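You operate a simulated robot arm through the tools that you are given. There is no shell and no other tool.

Carry out the task below with a simulated robot arm. There is one attempt and no reset: what you move stays moved.

Task
Test the repair motor's insulation; dry it out if it reads low, else cover the box.
Fine: tester dial to 500 V, probe the U nut, probe back in its cup; under 5 Mohm turn the 40 C heater on and leave the cover off; tester dial back to OFF.

The check looks at the end state, three seconds after you hand in, the way a careful person would. Anything else that was tipped, shoved, dropped, spilled or broken makes it a failure. Lids that push on must go on centred and level and be pressed home; caps that screw on are set level and turned clockwise until they are tight.

Robot
A 6-joint arm with a two-finger gripper, fixed in place. Base frame: the origin is at the foot of the arm, x ahead of it, y to its left, z up. Lengths are in mm, angles in degrees, forces in N, time in s.
Its first joint turns from -166.0 to 166.0 degrees. Payload 2.45 kg.
The tool frame sits at the grasp point between the pads (the TCP): z along the fingers, y along the line on which they close. The tips reach 20 mm beyond it. Largest opening 140 mm; the body of the gripper starts 168 mm behind the TCP.
Orientation is that of the tool frame in the base frame, as [roll, pitch, yaw] about the fixed x, y, z axes, in that order (R = Rz(yaw) Ry(pitch) Rx(roll)). With the fingers straight down and closing along the base's y, the tool's x points along the base's -x, its y along +y and its z along -z.

Tools
- The arm moves only by the tool send_rows. Its argument "commands" is a list of rows, each a list of 7 numbers: the shift along the base's x, y, z in units of 300 mm (1.0 is 300 mm), then the turn, a rotation vector about the base's x, y, z in units of 180 degrees (1.0 is 180 degrees), then the finger opening in cm, from 0 to 14. In form: [[dx, dy, dz, wx, wy, wz, hand], ...]. A call has 1 to 20 rows; each row is the pose to reach, as a shift and turn from the pose commanded when the call began. A call with a number of a shift or a turn outside -1 to 1 is refused whole. Each row takes 0.2 s and may step no farther than 50 mm and 8.6 degrees from the row before; otherwise, or with a gripper value out of range, the whole call is refused. Where a pose cannot be reached the arm comes as near as it can. A force on the tool above 40 N (or 10 N above the force at the start of the call, whichever is more), or a blocked arm, ends the call early, and 0.2 s more pass. Each finger travels about 45 mm/s and halts on what it meets, pressing with about 34 N; the grip force reading is that of the motor and also rises with nothing between the fingers. The clock runs only during rows and for 0.2 s after the last one: add rows that repeat a pose to give the fingers time. The reply holds the time, the measured pose of the TCP, the force on the tool along the base axes, the opening and the grip force, in the units named above and with some noise, with the torque about the TCP (base axes, N m) and any sound that the robot's microphone picked up.
- Cameras (640 x 400 px; columns grow to the right, rows downward): "scene" is fixed at [220.8, -498, 1494.7]; the picture's right is [0.63, -0.78, 0.00], its down [-0.34, -0.28, -0.90] and it looks along [0.70, 0.57, -0.44] (base axes); focal length 280 px, centre (320, 200). "wrist" rides on the gripper at [78, 11, -209] in the tool frame; the picture's right is [-0.14, 0.99, 0.00], its down [-0.92, -0.13, -0.37] and it looks along [-0.37, -0.05, 0.93] (tool axes); focal length 280 px, centre (320, 200). There is no depth. A picture from a camera that has moved, and an enlarged one, comes with that camera's place and axes in the base frame and with its lens.
- snapshot(camera): a new picture of that camera. No time passes.
- enlarge(camera, box): a new picture of the part [left, top, right, bottom] of that camera's present view, enlarged. No time passes.
- finish_job(): hands the job in; it is judged then, once.

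Places have to be worked out from the pictures, the camera data and where the tool is seen. Open the gripper and draw the arm clear of the work before you hand the job in, unless the task says otherwise.

The tools are called after "Emit:" as a command line: name --pt "numbers of a row" for each row, then --argument value for the rest, lists and objects as JSON in quotes. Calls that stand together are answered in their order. send_rows: Moves the arm, as the interface text tells. Its arguments: {"type":"object","properties":{"commands":{"type":"array","items":{"type":"array","items":{"type":"number"}}}},"required":["commands"]} The other tools are called the same way: snapshot (camera) takes a picture; enlarge (camera, box) takes an enlarged picture of a part of a camera's view; finish_job () hands the job in.

At the start:

```text
clock: 0.0
tool_pos: [530.2, 199.6, 1408.8]
orientation: [-180.0, 0.1, 180.0]
contact_force: [0.4, -0.3, -0.2]
wrist_torque: [0.0, 0.01, -0.03]
grip_width: 140.0
gripper_force: 0.0
```

scene: 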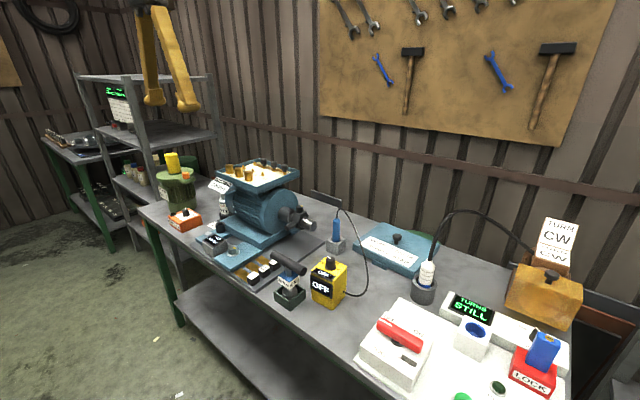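
wrist: 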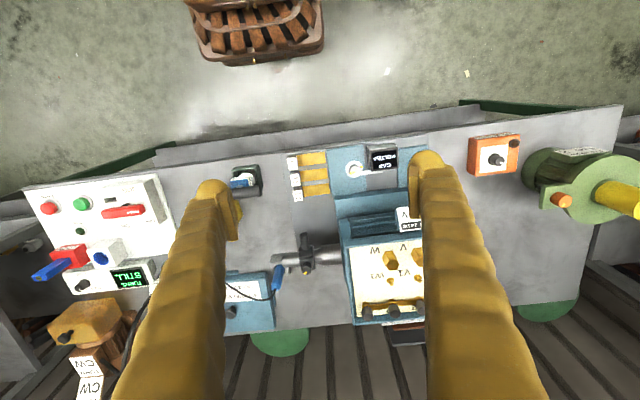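

I begin by looking closely at the bench from both cameras to identify the items.

Emit:
enlarge --camera "scene" --box '[140, 140, 300, 240]'

Emit:
enlarge --camera "scene" --box '[220, 220, 380, 320]'

Emit:
enlarge --camera "scene" --box '[340, 200, 600, 400]'

Emit:
enlarge --camera "wrist" --box '[320, 130, 480, 330]'

Emit:
enlarge --camera "wrist" --box '[200, 130, 360, 330]'

Emit:
enlarge --camera "wrist" --box '[440, 110, 640, 250]'

Emit:
enlarge --camera "scene" --box '[60, 70, 220, 200]'

```text
4.00 times, centred on (220, 190) of scene
camera zoom: at [220.8, -498.0, 1494.7], right [0.63, -0.78, 0.0], down [-0.34, -0.28, -0.9], along [0.7, 0.57, -0.44], focal length 1119 px, centre (720, 240)
```

zoom: 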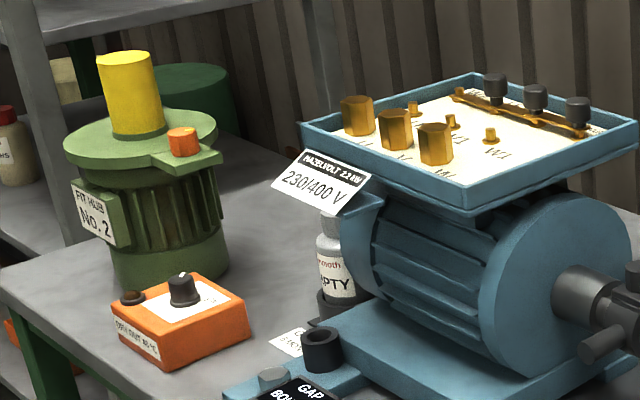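

```text
4.00 times, centred on (300, 270) of scene
camera zoom: at [220.8, -498.0, 1494.7], right [0.63, -0.78, 0.0], down [-0.34, -0.28, -0.9], along [0.7, 0.57, -0.44], focal length 1119 px, centre (400, -80)
```

zoom: 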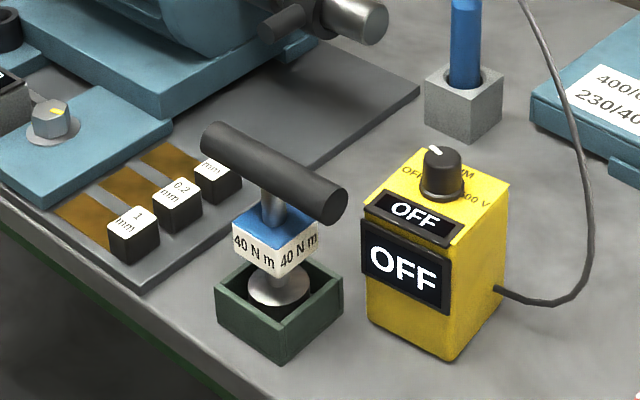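

```text
2.00 times, centred on (470, 300) of scene
camera zoom: at [220.8, -498.0, 1494.7], right [0.63, -0.78, 0.0], down [-0.34, -0.28, -0.9], along [0.7, 0.57, -0.44], focal length 559 px, centre (20, 0)
```

zoom: 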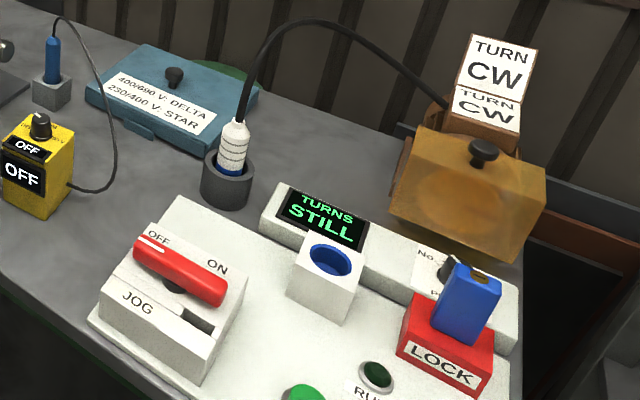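

```text
2.00 times, centred on (400, 230) of wrist
camera zoom: at [452.7, 208.5, 1618.2], right [0.14, 0.99, 0.0], down [0.92, -0.13, 0.37], along [0.37, -0.05, -0.93], focal length 561 px, centre (160, 140)
```

zoom: 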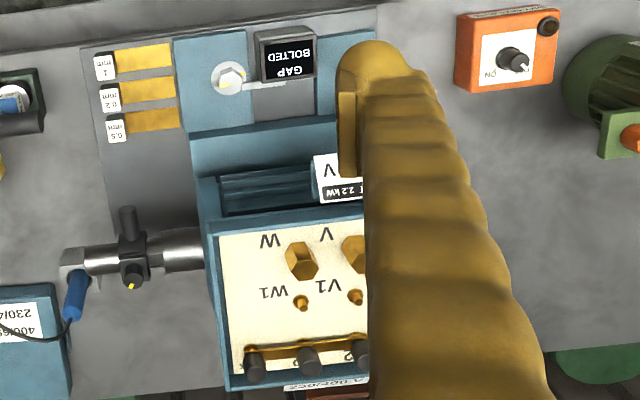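

```text
2.00 times, centred on (280, 230) of wrist
camera zoom: at [452.7, 208.5, 1618.2], right [0.14, 0.99, 0.0], down [0.92, -0.13, 0.37], along [0.37, -0.05, -0.93], focal length 561 px, centre (400, 140)
```

zoom: 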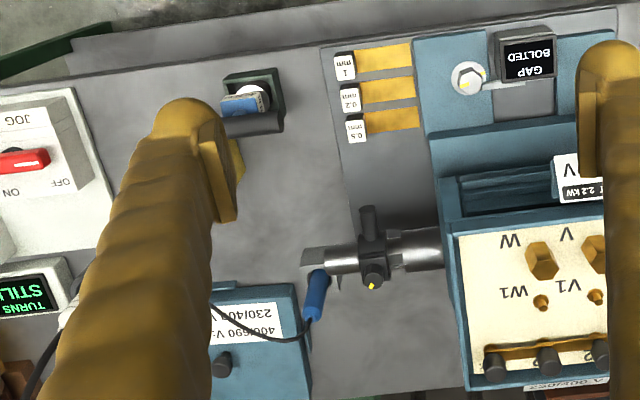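

```text
2.86 times, centred on (540, 180) of wrist
camera zoom: at [452.7, 208.5, 1618.2], right [0.14, 0.99, 0.0], down [0.92, -0.13, 0.37], along [0.37, -0.05, -0.93], focal length 801 px, centre (-309, 257)
```

zoom: 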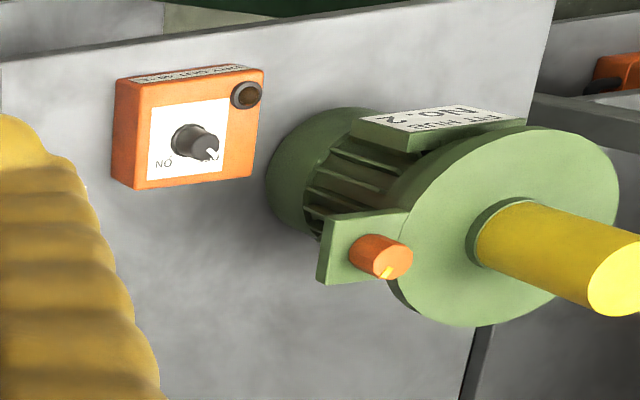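

```text
3.08 times, centred on (140, 135) of scene
camera zoom: at [220.8, -498.0, 1494.7], right [0.63, -0.78, 0.0], down [-0.34, -0.28, -0.9], along [0.7, 0.57, -0.44], focal length 860 px, centre (874, 400)
```

zoom: 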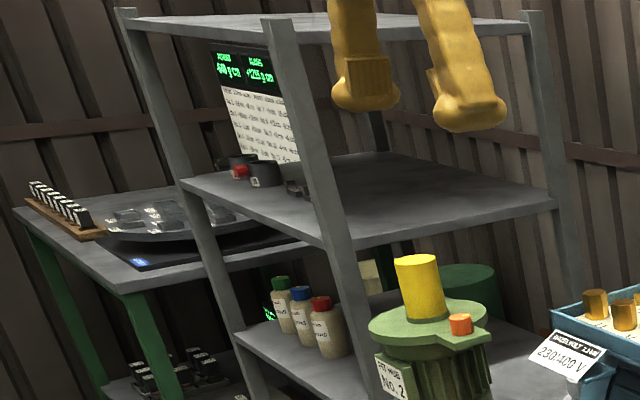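

The nuts sit at about z≈1120 on the blue motor. I'll zoom in on the probe, tester and shelf areas further before moving.

Emit:
enlarge --camera "scene" --box '[300, 180, 380, 260]'

Emit:
enlarge --camera "scene" --box '[300, 250, 360, 310]'

Emit:
enlarge --camera "scene" --box '[160, 200, 240, 260]'

Emit:
enlarge --camera "scene" --box '[210, 150, 310, 210]'

```text
5.00 times, centred on (340, 220) of scene
camera zoom: at [220.8, -498.0, 1494.7], right [0.63, -0.78, 0.0], down [-0.34, -0.28, -0.9], along [0.7, 0.57, -0.44], focal length 1398 px, centre (220, 100)
```

zoom: 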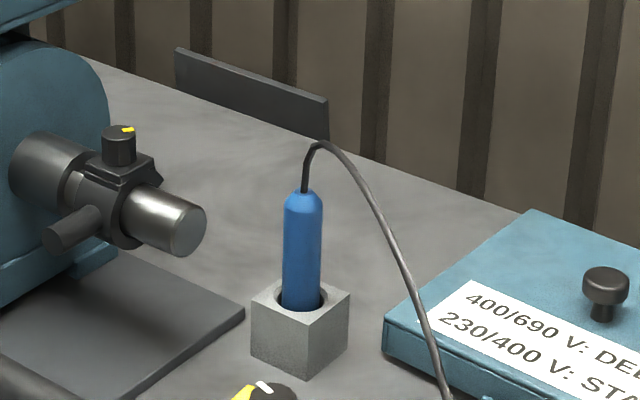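

```text
6.67 times, centred on (330, 280) of scene
camera zoom: at [220.8, -498.0, 1494.7], right [0.63, -0.78, 0.0], down [-0.34, -0.28, -0.9], along [0.7, 0.57, -0.44], focal length 1864 px, centre (253, -333)
```

zoom: 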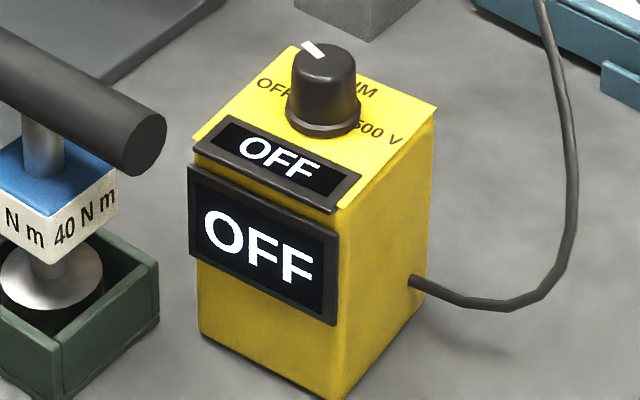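

```text
6.67 times, centred on (200, 230) of scene
camera zoom: at [220.8, -498.0, 1494.7], right [0.63, -0.78, 0.0], down [-0.34, -0.28, -0.9], along [0.7, 0.57, -0.44], focal length 1864 px, centre (1120, 0)
```

zoom: 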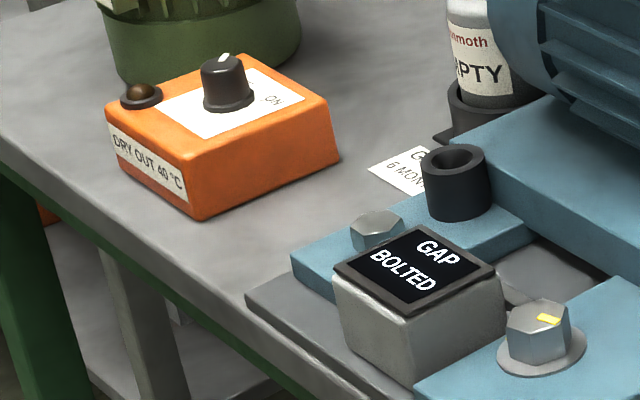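

```text
6.40 times, centred on (260, 180) of scene
camera zoom: at [220.8, -498.0, 1494.7], right [0.63, -0.78, 0.0], down [-0.34, -0.28, -0.9], along [0.7, 0.57, -0.44], focal length 1790 px, centre (704, 328)
```

zoom: 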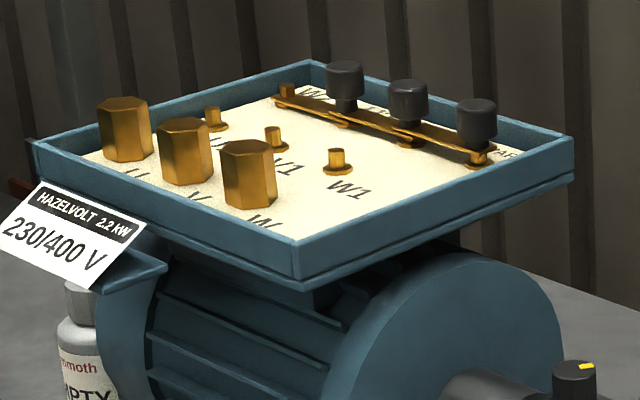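

The probe stands at roughly (947, 12), top z≈985, and the heater dial is at about (690, 630). I'll move the wrist camera toward the motor to get close views of the nuts.

Emit:
send_rows --pt "0.067 0.105 -0.05 0 0 0 14" --pt "0.133 0.21 -0.1 0 0 0 14" --pt "0.2 0.315 -0.15 0 0 0 14" --pt "0.267 0.42 -0.2 0 0 0 14" --pt "0.333 0.525 -0.25 0 0 0 14" --pt "0.4 0.63 -0.293 0 0 0 14" --pt "0.4 0.63 -0.293 0 0 0 14"

Emit:
snapshot --camera "wrist"

Emit:
snapshot --camera "scene"

```text
clock: 1.6
tool_pos: [651.4, 386.8, 1321.7]
orientation: [-180.0, -0.1, 180.0]
contact_force: [-0.4, -0.3, -0.1]
wrist_torque: [0.06, -0.03, -0.01]
grip_width: 140.2
gripper_force: 0.0
```

```text
taken
camera wrist: at [573.7, 396.4, 1529.7], right [0.14, 0.99, 0.0], down [0.92, -0.13, 0.37], along [0.37, -0.05, -0.93], focal length 280 px, centre (320, 200)
```

wrist: 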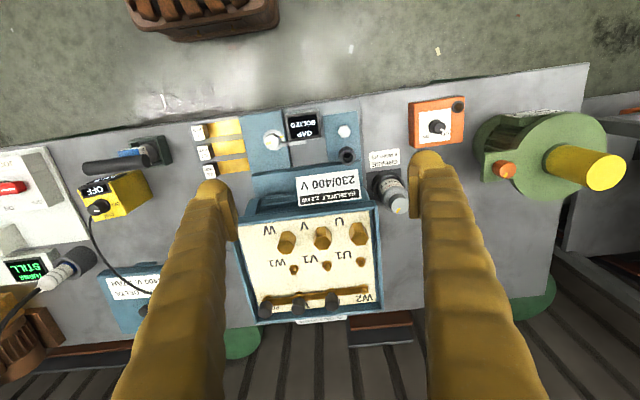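

```text
taken
```

scene: 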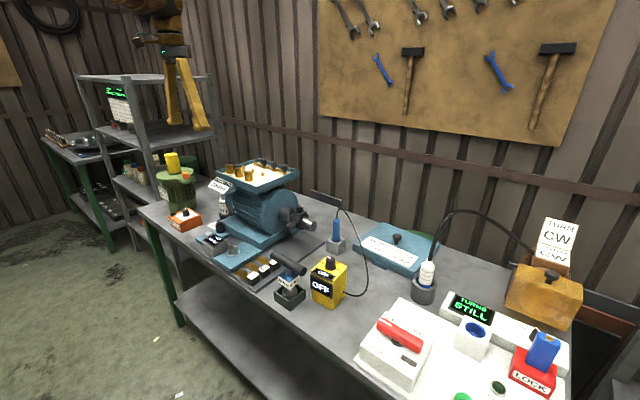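

The terminal box is now in clear view. I'll zoom in on it and on the heater and tester.

Emit:
enlarge --camera "wrist" --box '[230, 190, 390, 330]'

Emit:
enlarge --camera "wrist" --box '[380, 80, 480, 170]'

Emit:
enlarge --camera "wrist" --box '[60, 130, 180, 240]'

Emit:
enlarge --camera "wrist" --box '[560, 80, 640, 140]'

```text
2.86 times, centred on (310, 260) of wrist
camera zoom: at [573.7, 396.4, 1529.7], right [0.14, 0.99, 0.0], down [0.92, -0.13, 0.37], along [0.37, -0.05, -0.93], focal length 801 px, centre (349, 29)
```

zoom: 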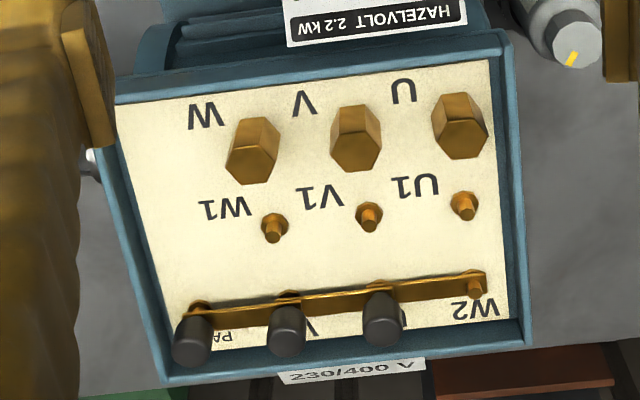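

```text
4.44 times, centred on (430, 125) of wrist
camera zoom: at [573.7, 396.4, 1529.7], right [0.14, 0.99, 0.0], down [0.92, -0.13, 0.37], along [0.37, -0.05, -0.93], focal length 1246 px, centre (-169, 533)
```

zoom: 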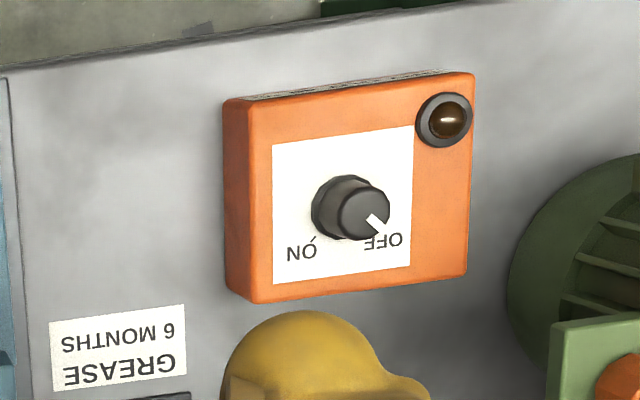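

```text
3.64 times, centred on (120, 185) of wrist
camera zoom: at [573.7, 396.4, 1529.7], right [0.14, 0.99, 0.0], down [0.92, -0.13, 0.37], along [0.37, -0.05, -0.93], focal length 1020 px, centre (1047, 254)
```

zoom: 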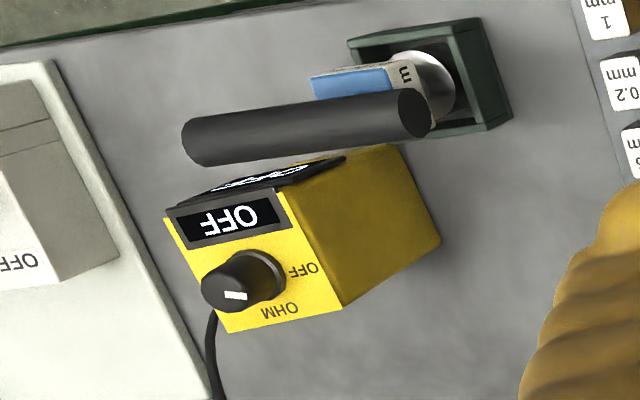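

```text
6.67 times, centred on (600, 110) of wrist
camera zoom: at [573.7, 396.4, 1529.7], right [0.14, 0.99, 0.0], down [0.92, -0.13, 0.37], along [0.37, -0.05, -0.93], focal length 1869 px, centre (-1547, 800)
```

zoom: 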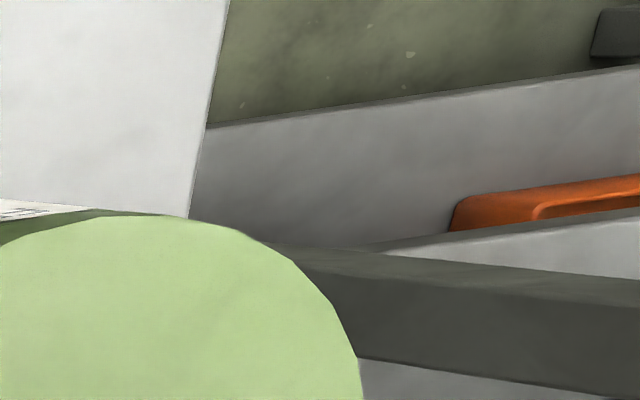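

The U nut is the one at the largest y (rightmost in the wrist view), with label U beside it. I'll zoom in for exact pixel positions in both cameras.

Emit:
enlarge --camera "wrist" --box '[320, 205, 380, 265]'

Emit:
enlarge --camera "scene" --box '[215, 155, 275, 195]'

Emit:
enlarge --camera "wrist" --box '[60, 170, 140, 230]'

```text
6.67 times, centred on (350, 235) of wrist
camera zoom: at [573.7, 396.4, 1529.7], right [0.14, 0.99, 0.0], down [0.92, -0.13, 0.37], along [0.37, -0.05, -0.93], focal length 1869 px, centre (120, -33)
```

zoom: 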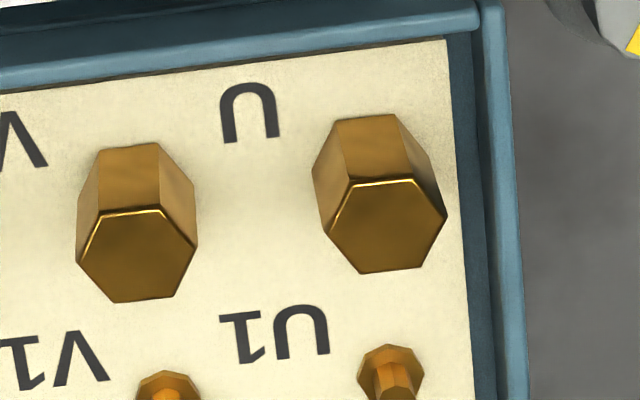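

```text
10.00 times, centred on (245, 175) of scene
camera zoom: at [220.8, -498.0, 1494.7], right [0.63, -0.78, 0.0], down [-0.34, -0.28, -0.9], along [0.7, 0.57, -0.44], focal length 2796 px, centre (1070, 450)
```

zoom: 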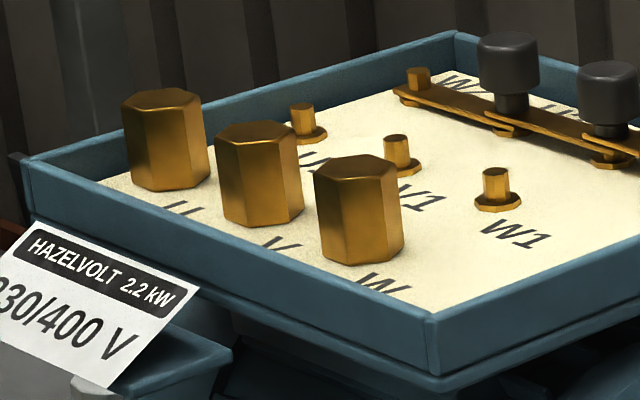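

```text
6.67 times, centred on (100, 200) of wrist
camera zoom: at [573.7, 396.4, 1529.7], right [0.14, 0.99, 0.0], down [0.92, -0.13, 0.37], along [0.37, -0.05, -0.93], focal length 1869 px, centre (1787, 200)
```

zoom: 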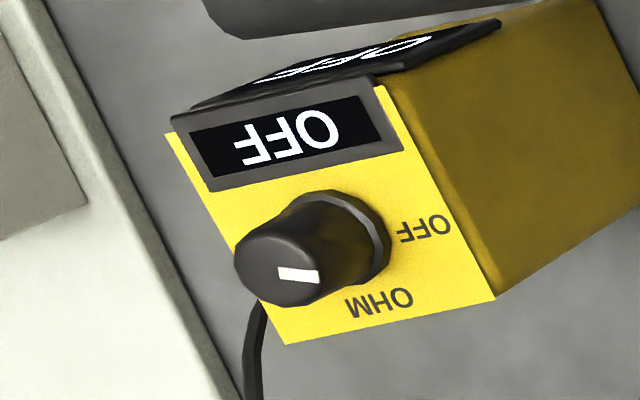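

U nut top triangulates to about (804, 428, 1140), the tester knob top to (747, −112, 985), and the heater knob top to (690, 639, 918). The T-handle wrench bar lies near x≈663, y from −90 to 31. I'm moving high above the tester for a close view.

Emit:
send_rows --pt "0.02 -0.14 -0.01 0 0 0 14" --pt "0.04 -0.28 -0.02 0 0 0 14" --pt "0.06 -0.42 -0.03 0 0 0 14" --pt "0.08 -0.56 -0.04 0 0 0 14" --pt "0.1 -0.7 -0.05 0 0 0 14" --pt "0.12 -0.84 -0.06 0 0 0 14" --pt "0.14 -0.98 -0.07 0 0 0 14" --pt "0.14 -0.98 -0.07 0 0 0 14"

Emit:
snapshot --camera "wrist"

```text
clock: 3.4
tool_pos: [688.6, 95.0, 1300.0]
orientation: [-180.0, 0.0, -179.9]
contact_force: [-0.3, -0.4, -0.3]
wrist_torque: [0.0, 0.01, -0.02]
grip_width: 140.2
gripper_force: 0.1
```

```text
taken
camera wrist: at [612.3, 104.2, 1508.9], right [0.14, 0.99, 0.0], down [0.92, -0.13, 0.37], along [0.37, -0.05, -0.93], focal length 280 px, centre (320, 200)
```

wrist: 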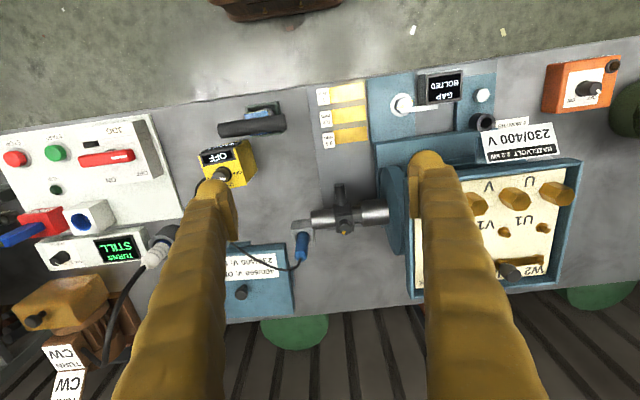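

The tester is in view; I'll go down to about z=1180 over it to see the dial labels.

Emit:
send_rows --pt "0.024 -0.115 -0.067 0 0 0 14" --pt "0.048 -0.23 -0.133 0 0 0 14" --pt "0.072 -0.345 -0.2 0 0 0 14" --pt "0.095 -0.46 -0.267 0 0 0 14" --pt "0.119 -0.574 -0.333 0 0 0 14" --pt "0.143 -0.689 -0.4 0 0 0 14" --pt "0.143 -0.689 -0.4 0 0 0 14"

Emit:
snapshot --camera "wrist"

Emit:
enlarge --camera "wrist" --box '[250, 100, 390, 200]'

```text
clock: 5.0
tool_pos: [735.6, -113.4, 1180.3]
orientation: [-180.0, 0.0, -180.0]
contact_force: [0.8, -0.3, 0.2]
wrist_torque: [0.06, -0.03, 0.02]
grip_width: 140.0
gripper_force: 0.0
```

```text
taken
camera wrist: at [658.7, -103.9, 1388.9], right [0.14, 0.99, 0.0], down [0.92, -0.13, 0.37], along [0.37, -0.05, -0.93], focal length 280 px, centre (320, 200)
```

wrist: 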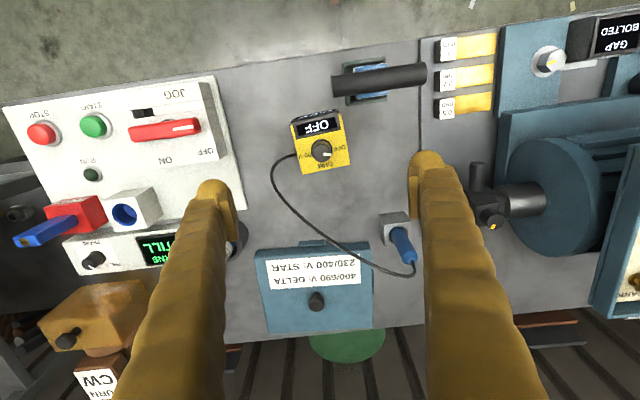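

```text
4.00 times, centred on (320, 150) of wrist
camera zoom: at [658.7, -103.9, 1388.9], right [0.14, 0.99, 0.0], down [0.92, -0.13, 0.37], along [0.37, -0.05, -0.93], focal length 1122 px, centre (320, 400)
```

zoom: 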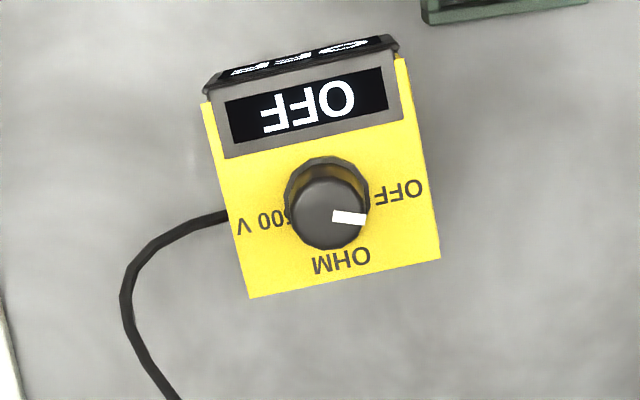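

The dial reads OFF with OHM ahead and 500 V on the far side. I'll zoom in further to measure the pointer angle.

Emit:
enlarge --camera "wrist" --box '[290, 130, 360, 180]'

Emit:
enlarge --camera "wrist" --box '[360, 190, 440, 290]'

```text
8.00 times, centred on (325, 155) of wrist
camera zoom: at [658.7, -103.9, 1388.9], right [0.14, 0.99, 0.0], down [0.92, -0.13, 0.37], along [0.37, -0.05, -0.93], focal length 2243 px, centre (280, 560)
```

zoom: 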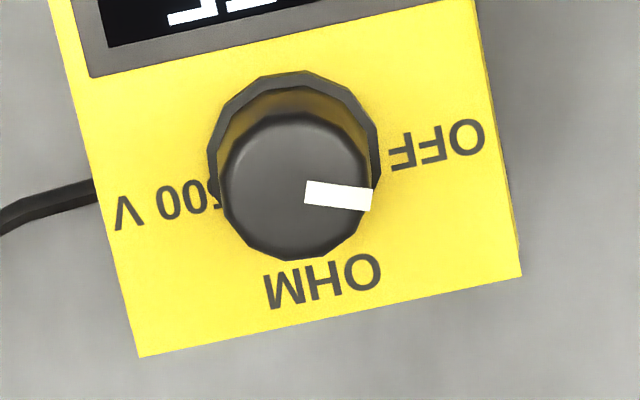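

```text
4.00 times, centred on (400, 240) of wrist
camera zoom: at [658.7, -103.9, 1388.9], right [0.14, 0.99, 0.0], down [0.92, -0.13, 0.37], along [0.37, -0.05, -0.93], focal length 1122 px, centre (0, 40)
```

zoom: 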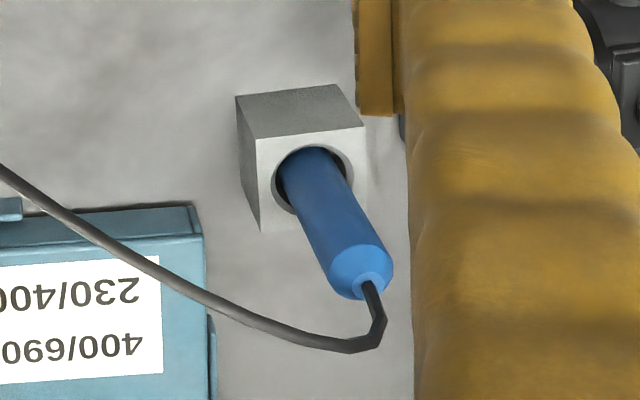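

The knob centre is at (748, −113.5) and the pointer is about 72° left of OHM, so I need roughly −144° to reach 500 V. I'll pre-turn the hand +60°, narrow the fingers to 50 mm and hover above the knob.

Emit:
send_rows --pt "0.01 -0.001 -0.06 0 0 0.0417 12" --pt "0.02 -0.002 -0.12 0 0 0.0833 10" --pt "0.03 -0.003 -0.18 0 0 0.125 8" --pt "0.043 -0.005 -0.24 0 0 0.1667 6" --pt "0.043 -0.005 -0.3 0 0 0.2083 5" --pt "0.043 -0.005 -0.35 0 0 0.25 5" --pt "0.043 -0.005 -0.4 0 0 0.2917 5" --pt "0.043 -0.005 -0.45 0 0 0.3333 5" --pt "0.043 -0.005 -0.45 0 0 0.3333 5"

Emit:
snapshot --camera "wrist"

Emit:
snapshot --camera "scene"

```text
clock: 7.0
tool_pos: [749.0, -113.5, 1046.9]
orientation: [180.0, -0.1, -119.9]
contact_force: [0.0, 0.1, -0.7]
wrist_torque: [0.04, 0.02, -0.01]
grip_width: 49.9
gripper_force: 0.1
```

```text
taken
camera wrist: at [702.6, -176.8, 1254.3], right [-0.79, 0.61, 0.0], down [0.57, 0.73, 0.37], along [0.23, 0.29, -0.93], focal length 280 px, centre (320, 200)
```

wrist: 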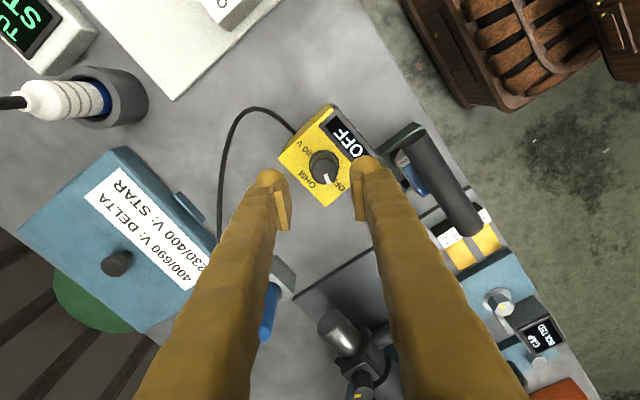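

```text
taken
```

scene: 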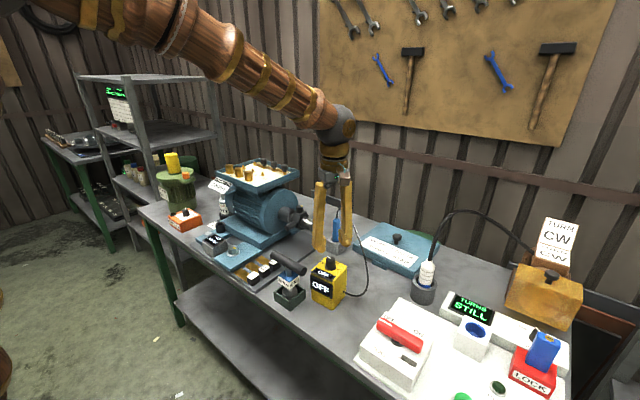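

Hovering over the knob. I'll enlarge to check the alignment before descending.

Emit:
enlarge --camera "wrist" --box '[270, 100, 380, 220]'

Emit:
enlarge --camera "scene" --box '[290, 170, 370, 310]'

```text
3.33 times, centred on (325, 160) of wrist
camera zoom: at [702.6, -176.8, 1254.3], right [-0.79, 0.61, 0.0], down [0.57, 0.73, 0.37], along [0.23, 0.29, -0.93], focal length 935 px, centre (303, 333)
```

zoom: 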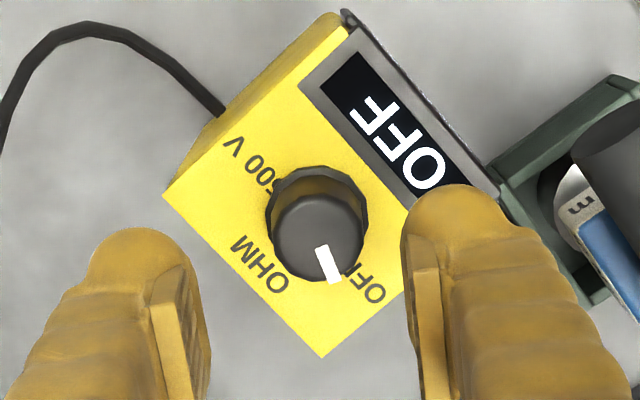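

```text
2.86 times, centred on (330, 240) of scene
camera zoom: at [220.8, -498.0, 1494.7], right [0.63, -0.78, 0.0], down [-0.34, -0.28, -0.9], along [0.7, 0.57, -0.44], focal length 799 px, centre (291, 86)
```

zoom: 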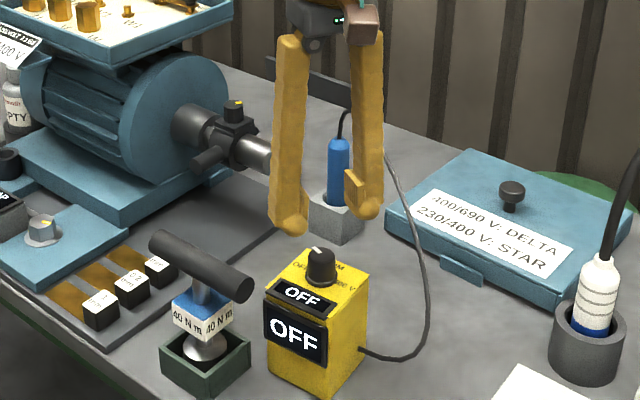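

Knob centre is within about 2 mm of the tool axis. I'll descend so the tips straddle the knob and close on it.

Emit:
send_rows --pt "-0.003 0.002 -0.07 0 0 0 5" --pt "-0.004 0.002 -0.13 0 0 0 5" --pt "-0.004 0.002 -0.17 0 0 0 5" --pt "-0.004 0.002 -0.19 0 0 0 5" --pt "-0.004 0.002 -0.19 0 0 0 5" --pt "-0.004 0.002 -0.19 0 0 0 3.5" --pt "-0.004 0.002 -0.19 0 0 0 1.5" --pt "-0.004 0.002 -0.19 0 0 0 1.5" --pt "-0.004 0.002 -0.19 0 0 0 1.5"

Emit:
snapshot --camera "wrist"

Emit:
enlarge --camera "scene" --box '[290, 170, 370, 310]'

```text
clock: 9.0
tool_pos: [746.2, -112.3, 988.2]
orientation: [180.0, 0.0, -119.9]
contact_force: [-2.8, 3.1, 0.4]
wrist_torque: [0.08, 0.09, -0.02]
grip_width: 27.5
gripper_force: 33.9
```

```text
taken
camera wrist: at [699.0, -176.5, 1196.9], right [-0.79, 0.61, 0.0], down [0.57, 0.73, 0.37], along [0.23, 0.29, -0.93], focal length 280 px, centre (320, 200)
```

wrist: 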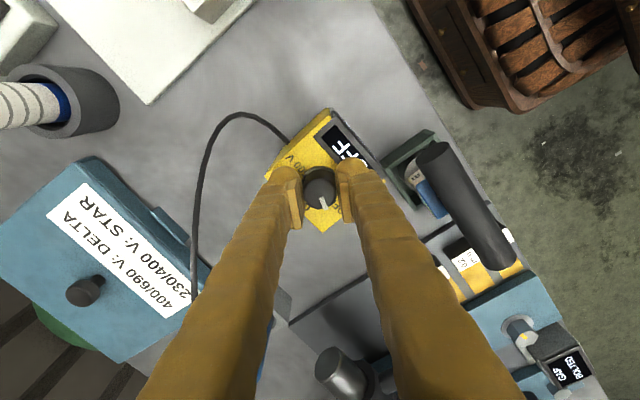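

```text
2.86 times, centred on (330, 240) of scene
camera zoom: at [220.8, -498.0, 1494.7], right [0.63, -0.78, 0.0], down [-0.34, -0.28, -0.9], along [0.7, 0.57, -0.44], focal length 799 px, centre (291, 86)
```

zoom: 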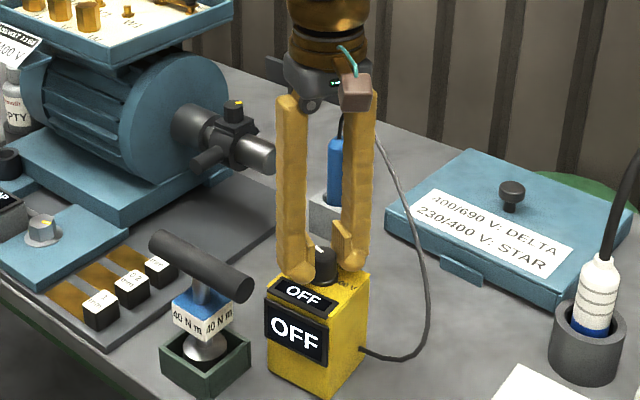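

Knob gripped at 27.5 mm wide with low side load. I'll turn it clockwise −70° and check the display.

Emit:
send_rows --pt "0 0 0 0 0 -0.0389 1.5" --pt "0 0 0 0 0 -0.0778 1.5" --pt "0 0 0 0 0 -0.1167 1.5" --pt "0 0 0 0 0 -0.1556 1.5" --pt "0 0 0 0 0 -0.1944 1.5" --pt "0 0 0 0 0 -0.2333 1.5" --pt "0 0 0 0 0 -0.2722 1.5" --pt "0 0 0 0 0 -0.3111 1.5" --pt "0 0 0 0 0 -0.35 1.5" --pt "0 0 0 0 0 -0.3889 1.5" --pt "0 0 0 0 0 -0.3889 1.5"

Emit:
enlarge --camera "scene" --box '[290, 230, 370, 310]'

Emit:
enlarge --camera "wrist" --box '[260, 100, 380, 240]'

```text
clock: 11.4
tool_pos: [748.2, -113.5, 989.0]
orientation: [-180.0, -0.1, 170.0]
contact_force: [0.6, 0.9, -0.7]
wrist_torque: [-0.08, -0.01, 0.02]
grip_width: 27.2
gripper_force: 34.1
```

```text
5.00 times, centred on (330, 270) of scene
camera zoom: at [220.8, -498.0, 1494.7], right [0.63, -0.78, 0.0], down [-0.34, -0.28, -0.9], along [0.7, 0.57, -0.44], focal length 1398 px, centre (270, -150)
```

zoom: 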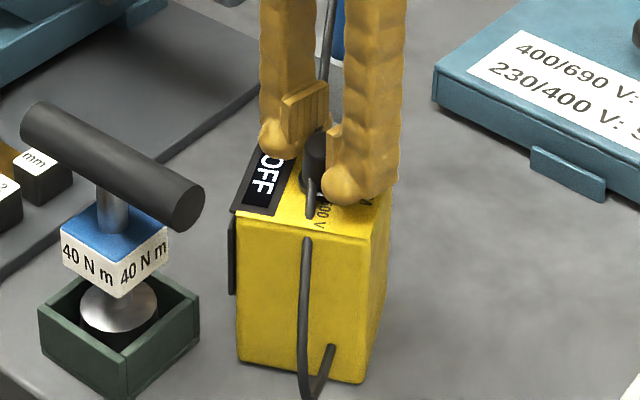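

```text
2.86 times, centred on (320, 170) of wrist
camera zoom: at [672.7, -90.7, 1197.2], right [0.31, 0.95, 0.0], down [0.88, -0.29, 0.37], along [0.35, -0.11, -0.93], focal length 801 px, centre (320, 286)
```

zoom: 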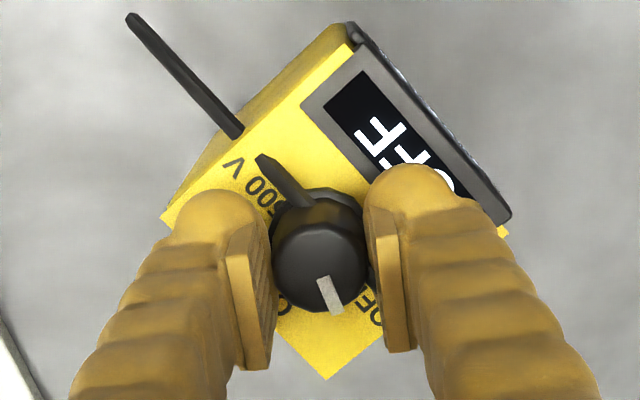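

The whole tester turned with the knob instead of the dial turning on it. I'll turn it back by the same angle to restore its place before trying with downward pressure.

Emit:
send_rows --pt "0 0 0 0 0 0.0389 1.5" --pt "0 0 0 0 0 0.0778 1.5" --pt "0 0 0 0 0 0.1167 1.5" --pt "0 0 0 0 0 0.1556 1.5" --pt "0 0 0 0 0 0.1944 1.5" --pt "0 0 0 0 0 0.2333 1.5" --pt "0 0 0 0 0 0.2722 1.5" --pt "0 0 0 0 0 0.3111 1.5" --pt "0 0 0 0 0 0.35 1.5" --pt "0 0 0 0 0 0.3889 1.5" --pt "0 0 0 0 0 0.3889 1.5"

Emit:
enlarge --camera "scene" --box '[290, 230, 370, 310]'

Emit:
enlarge --camera "wrist" --box '[260, 100, 380, 240]'

```text
clock: 13.8
tool_pos: [748.1, -113.8, 988.0]
orientation: [-180.0, 0.0, -119.9]
contact_force: [0.7, -0.3, 6.1]
wrist_torque: [0.04, 0.01, -0.09]
grip_width: 27.2
gripper_force: 34.2
```

```text
5.00 times, centred on (330, 270) of scene
camera zoom: at [220.8, -498.0, 1494.7], right [0.63, -0.78, 0.0], down [-0.34, -0.28, -0.9], along [0.7, 0.57, -0.44], focal length 1398 px, centre (270, -150)
```

zoom: 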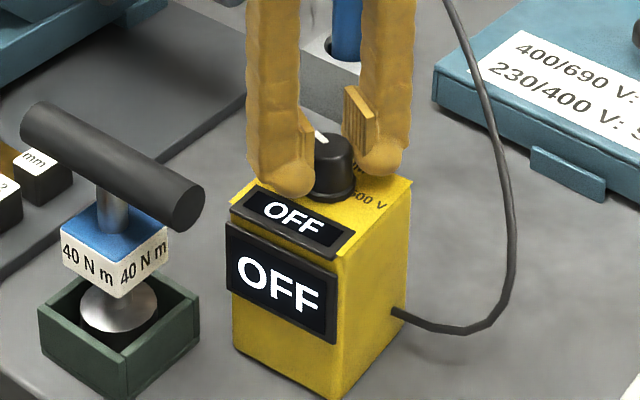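

```text
2.86 times, centred on (320, 170) of wrist
camera zoom: at [699.5, -178.3, 1196.9], right [-0.79, 0.61, 0.0], down [0.57, 0.73, 0.37], along [0.23, 0.29, -0.93], focal length 801 px, centre (320, 286)
```

zoom: 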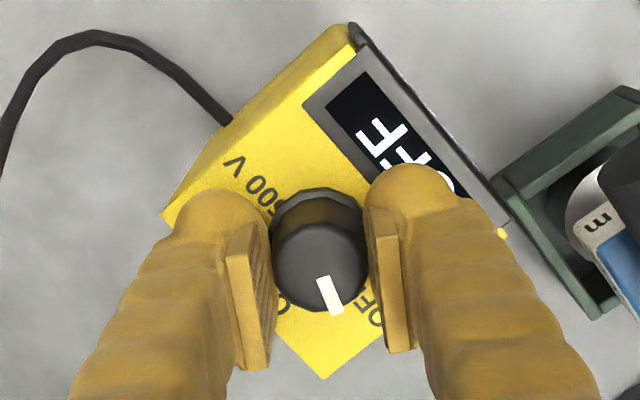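

The tester is back at its original heading. Now I'll press down on the knob a few millimetres (command) to load the tester's base and read the force.

Emit:
send_rows --pt "0 0 -0.007 0 0 0 1.5" --pt "0 0 -0.013 0 0 0 1.5" --pt "0 0 -0.013 0 0 0 1.5"

```text
clock: 14.6
tool_pos: [746.0, -115.8, 985.9]
orientation: [-179.9, 0.0, -120.1]
contact_force: [7.6, -3.3, 36.8]
wrist_torque: [-0.04, -0.16, 0.05]
grip_width: 28.1
gripper_force: 34.5
```

Pressing with about 37 N now. I'll turn slowly clockwise by about 24° and check whether the dial turns relative to the body.

Emit:
send_rows --pt "0 0 0 0 0 -0.015 1.5" --pt "0 0 0 0 0 -0.03 1.5" --pt "0 0 0 0 0 -0.045 1.5" --pt "0 0 0 0 0 -0.06 1.5" --pt "0 0 0 0 0 -0.075 1.5" --pt "0 0 0 0 0 -0.09 1.5" --pt "0 0 0 0 0 -0.105 1.5" --pt "0 0 0 0 0 -0.12 1.5"

Emit:
enlarge --camera "scene" --box '[290, 230, 370, 310]'

Emit:
enlarge --camera "wrist" --box '[260, 100, 380, 240]'

```text
clock: 16.4
tool_pos: [746.0, -111.4, 985.6]
orientation: [179.9, 0.0, -141.6]
contact_force: [-3.5, -6.5, 14.8]
wrist_torque: [-0.11, 0.15, -0.01]
grip_width: 28.1
gripper_force: 33.7
```

```text
5.00 times, centred on (330, 270) of scene
camera zoom: at [220.8, -498.0, 1494.7], right [0.63, -0.78, 0.0], down [-0.34, -0.28, -0.9], along [0.7, 0.57, -0.44], focal length 1398 px, centre (270, -150)
```

zoom: 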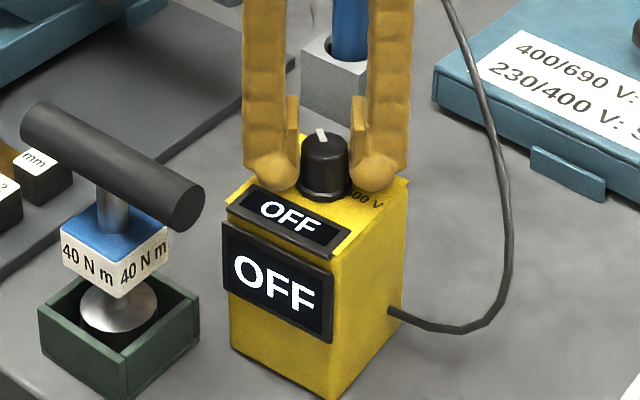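

```text
2.86 times, centred on (320, 170) of wrist
camera zoom: at [679.3, -153.8, 1193.8], right [-0.51, 0.86, 0.0], down [0.8, 0.47, 0.37], along [0.32, 0.19, -0.93], focal length 801 px, centre (320, 286)
```

zoom: 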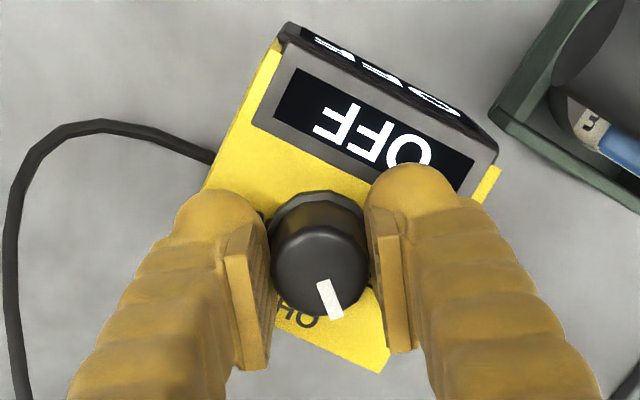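

With pressure, the dial turned relative to the body (pointer moving toward OHM) and the body stayed nearly put. I'll add a little more pressure and keep turning.

Emit:
send_rows --pt "0 0 -0.006 0 0 0 1.5" --pt "0 0 -0.006 0 0 -0.015 1.5" --pt "0 0 -0.007 0 0 -0.03 1.5" --pt "0 0 -0.007 0 0 -0.045 1.5" --pt "0 0 -0.008 0 0 -0.06 1.5" --pt "0 0 -0.008 0 0 -0.075 1.5" --pt "0 0 -0.009 0 0 -0.09 1.5" --pt "0 0 -0.009 0 0 -0.105 1.5" --pt "0 0 -0.009 0 0 -0.12 1.5"

Emit:
enlarge --camera "scene" --box '[290, 230, 370, 310]'

Emit:
enlarge --camera "wrist" --box '[260, 100, 380, 240]'

```text
clock: 18.4
tool_pos: [745.6, -113.7, 982.6]
orientation: [-180.0, 0.0, -163.2]
contact_force: [-3.0, 9.4, 23.6]
wrist_torque: [0.25, -0.22, 0.04]
grip_width: 28.4
gripper_force: 34.0
```

```text
5.00 times, centred on (330, 270) of scene
camera zoom: at [220.8, -498.0, 1494.7], right [0.63, -0.78, 0.0], down [-0.34, -0.28, -0.9], along [0.7, 0.57, -0.44], focal length 1398 px, centre (270, -150)
```

zoom: 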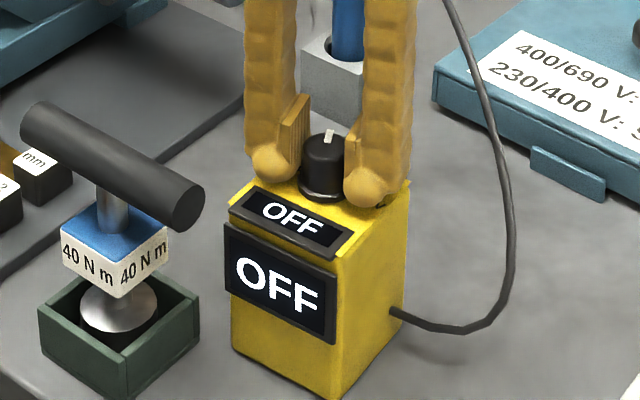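

```text
2.86 times, centred on (320, 170) of wrist
camera zoom: at [669.4, -127.2, 1190.8], right [-0.15, 0.99, 0.0], down [0.92, 0.14, 0.37], along [0.36, 0.06, -0.93], focal length 801 px, centre (320, 286)
```

zoom: 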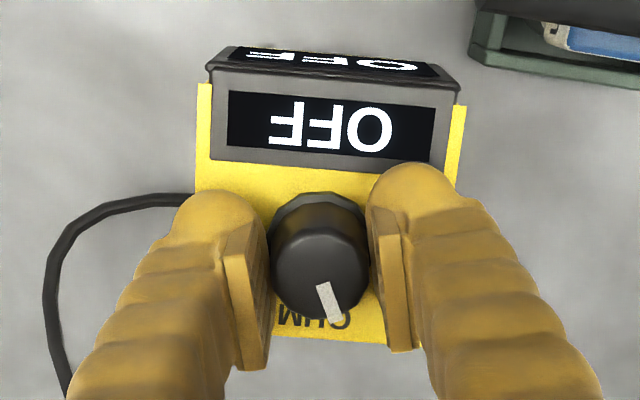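

Dial is moving well, now about 43° turned. I'll continue turning with the same hold.

Emit:
send_rows --pt "0 0 0 0 0 -0.015 1.5" --pt "0 0 0 0 0 -0.03 1.5" --pt "0 0 0 0 0 -0.045 1.5" --pt "0 0 0 0 0 -0.06 1.5" --pt "0 0 0 0 0 -0.075 1.5" --pt "0 0 0 0 0 -0.09 1.5" --pt "0 0 0 0 0 -0.105 1.5" --pt "0 0 0 0 0 -0.12 1.5"

Emit:
enlarge --camera "scene" --box '[290, 230, 370, 310]'

Emit:
enlarge --camera "wrist" --box '[260, 100, 380, 240]'

```text
clock: 20.2
tool_pos: [747.3, -113.4, 981.4]
orientation: [-180.0, 0.0, 175.1]
contact_force: [2.3, -0.7, 6.5]
wrist_torque: [-0.07, -0.88, -0.04]
grip_width: 28.8
gripper_force: 33.5
```

```text
5.00 times, centred on (330, 270) of scene
camera zoom: at [220.8, -498.0, 1494.7], right [0.63, -0.78, 0.0], down [-0.34, -0.28, -0.9], along [0.7, 0.57, -0.44], focal length 1398 px, centre (270, -150)
```

zoom: 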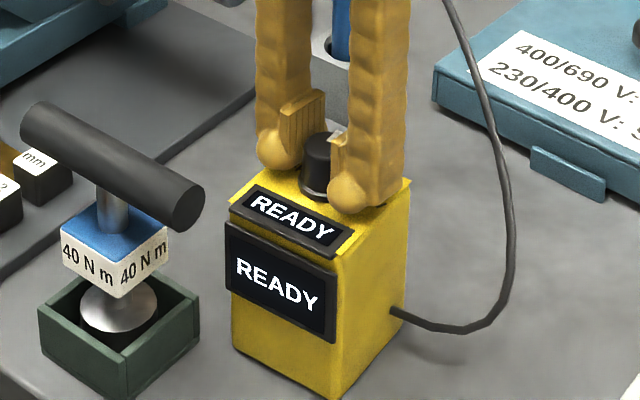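

```text
2.86 times, centred on (320, 170) of wrist
camera zoom: at [671.4, -97.3, 1190.4], right [0.22, 0.98, 0.0], down [0.91, -0.2, 0.37], along [0.36, -0.08, -0.93], focal length 801 px, centre (320, 286)
```

zoom: 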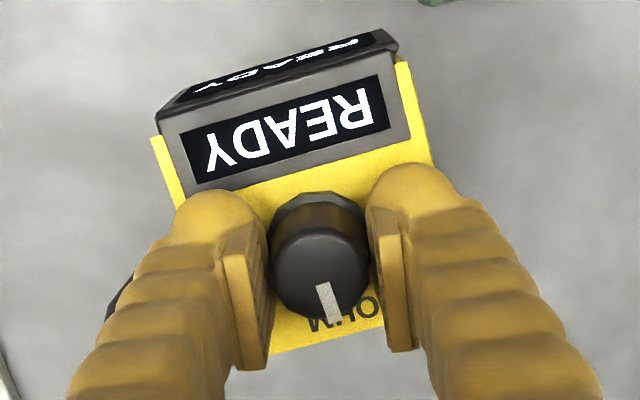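

The display shows READY (near OHM). The fingers have slipped down the tapered knob, so I'll release, raise a bit, and regrip before turning the rest.

Emit:
send_rows --pt "0 0 0 0 0 0 4" --pt "0 0 0 0 0 0 4.5" --pt "0 0 0.026 0 0 0 4.5" --pt "0 0 0.026 0 0 0 4.5" --pt "0 0 0.026 0 0 0 1.5" --pt "0 0 0.026 0 0 0 1.5" --pt "0 0 0.026 0 0 0 1.5" --pt "0 0 0.026 0 0 0 1.5"

Emit:
enlarge --camera "wrist" --box '[260, 100, 380, 240]'

```text
clock: 22.0
tool_pos: [747.0, -113.7, 990.2]
orientation: [180.0, 0.0, 175.3]
contact_force: [0.2, 0.9, -1.0]
wrist_torque: [0.03, 0.09, 0.0]
grip_width: 26.8
gripper_force: 34.4
```

```text
2.86 times, centred on (320, 170) of wrist
camera zoom: at [671.1, -97.7, 1199.0], right [0.22, 0.98, 0.0], down [0.91, -0.2, 0.37], along [0.36, -0.08, -0.93], focal length 801 px, centre (320, 286)
```

zoom: 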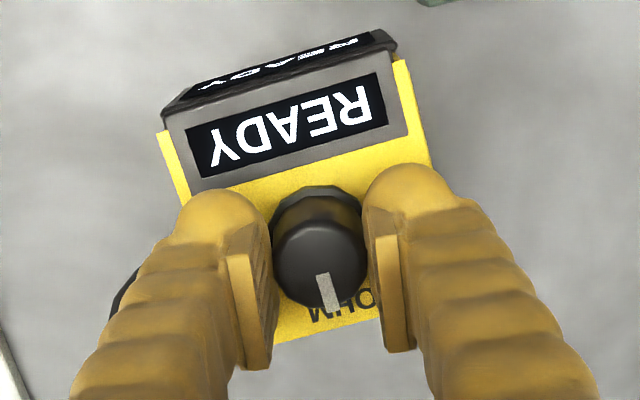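

Regripped centred with negligible side force. Now press and turn on toward 500 V.

Emit:
send_rows --pt "0 0 -0.008 0 0 0 1.5" --pt "0 0 -0.012 0 0 0 1.5" --pt "0 0 -0.012 0 0 -0.015 1.5" --pt "0 0 -0.013 0 0 -0.03 1.5" --pt "0 0 -0.013 0 0 -0.045 1.5" --pt "0 0 -0.014 0 0 -0.06 1.5" --pt "0 0 -0.014 0 0 -0.075 1.5" --pt "0 0 -0.015 0 0 -0.09 1.5" --pt "0 0 -0.015 0 0 -0.105 1.5" --pt "0 0 -0.016 0 0 -0.12 1.5" --pt "0 0 -0.016 0 0 -0.135 1.5" --pt "0 0 -0.017 0 0 -0.15 1.5" --pt "0 0 -0.018 0 0 -0.165 1.5" --pt "0 0 -0.019 0 0 -0.18 1.5"

Emit:
enlarge --camera "scene" --box '[290, 230, 370, 310]'

Emit:
enlarge --camera "wrist" --box '[260, 100, 380, 240]'

```text
clock: 25.0
tool_pos: [746.5, -112.5, 985.4]
orientation: [-180.0, 0.1, 142.9]
contact_force: [5.8, -1.3, 25.7]
wrist_torque: [-0.19, -0.35, -0.02]
grip_width: 28.0
gripper_force: 34.2
```

```text
5.00 times, centred on (330, 270) of scene
camera zoom: at [220.8, -498.0, 1494.7], right [0.63, -0.78, 0.0], down [-0.34, -0.28, -0.9], along [0.7, 0.57, -0.44], focal length 1398 px, centre (270, -150)
```

zoom: 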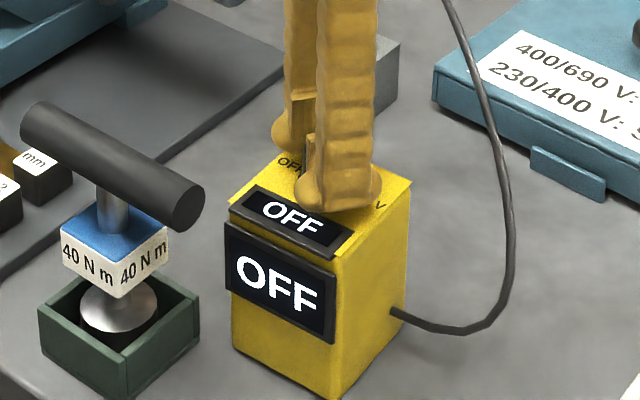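

```text
2.86 times, centred on (320, 170) of wrist
camera zoom: at [691.4, -58.5, 1193.2], right [0.71, 0.71, 0.0], down [0.66, -0.66, 0.37], along [0.26, -0.26, -0.93], focal length 801 px, centre (320, 286)
```

zoom: 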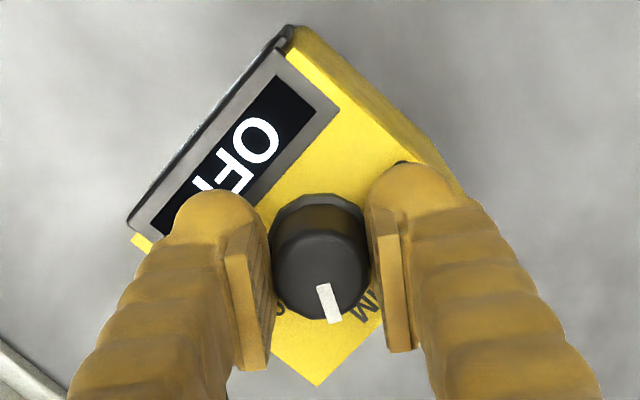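

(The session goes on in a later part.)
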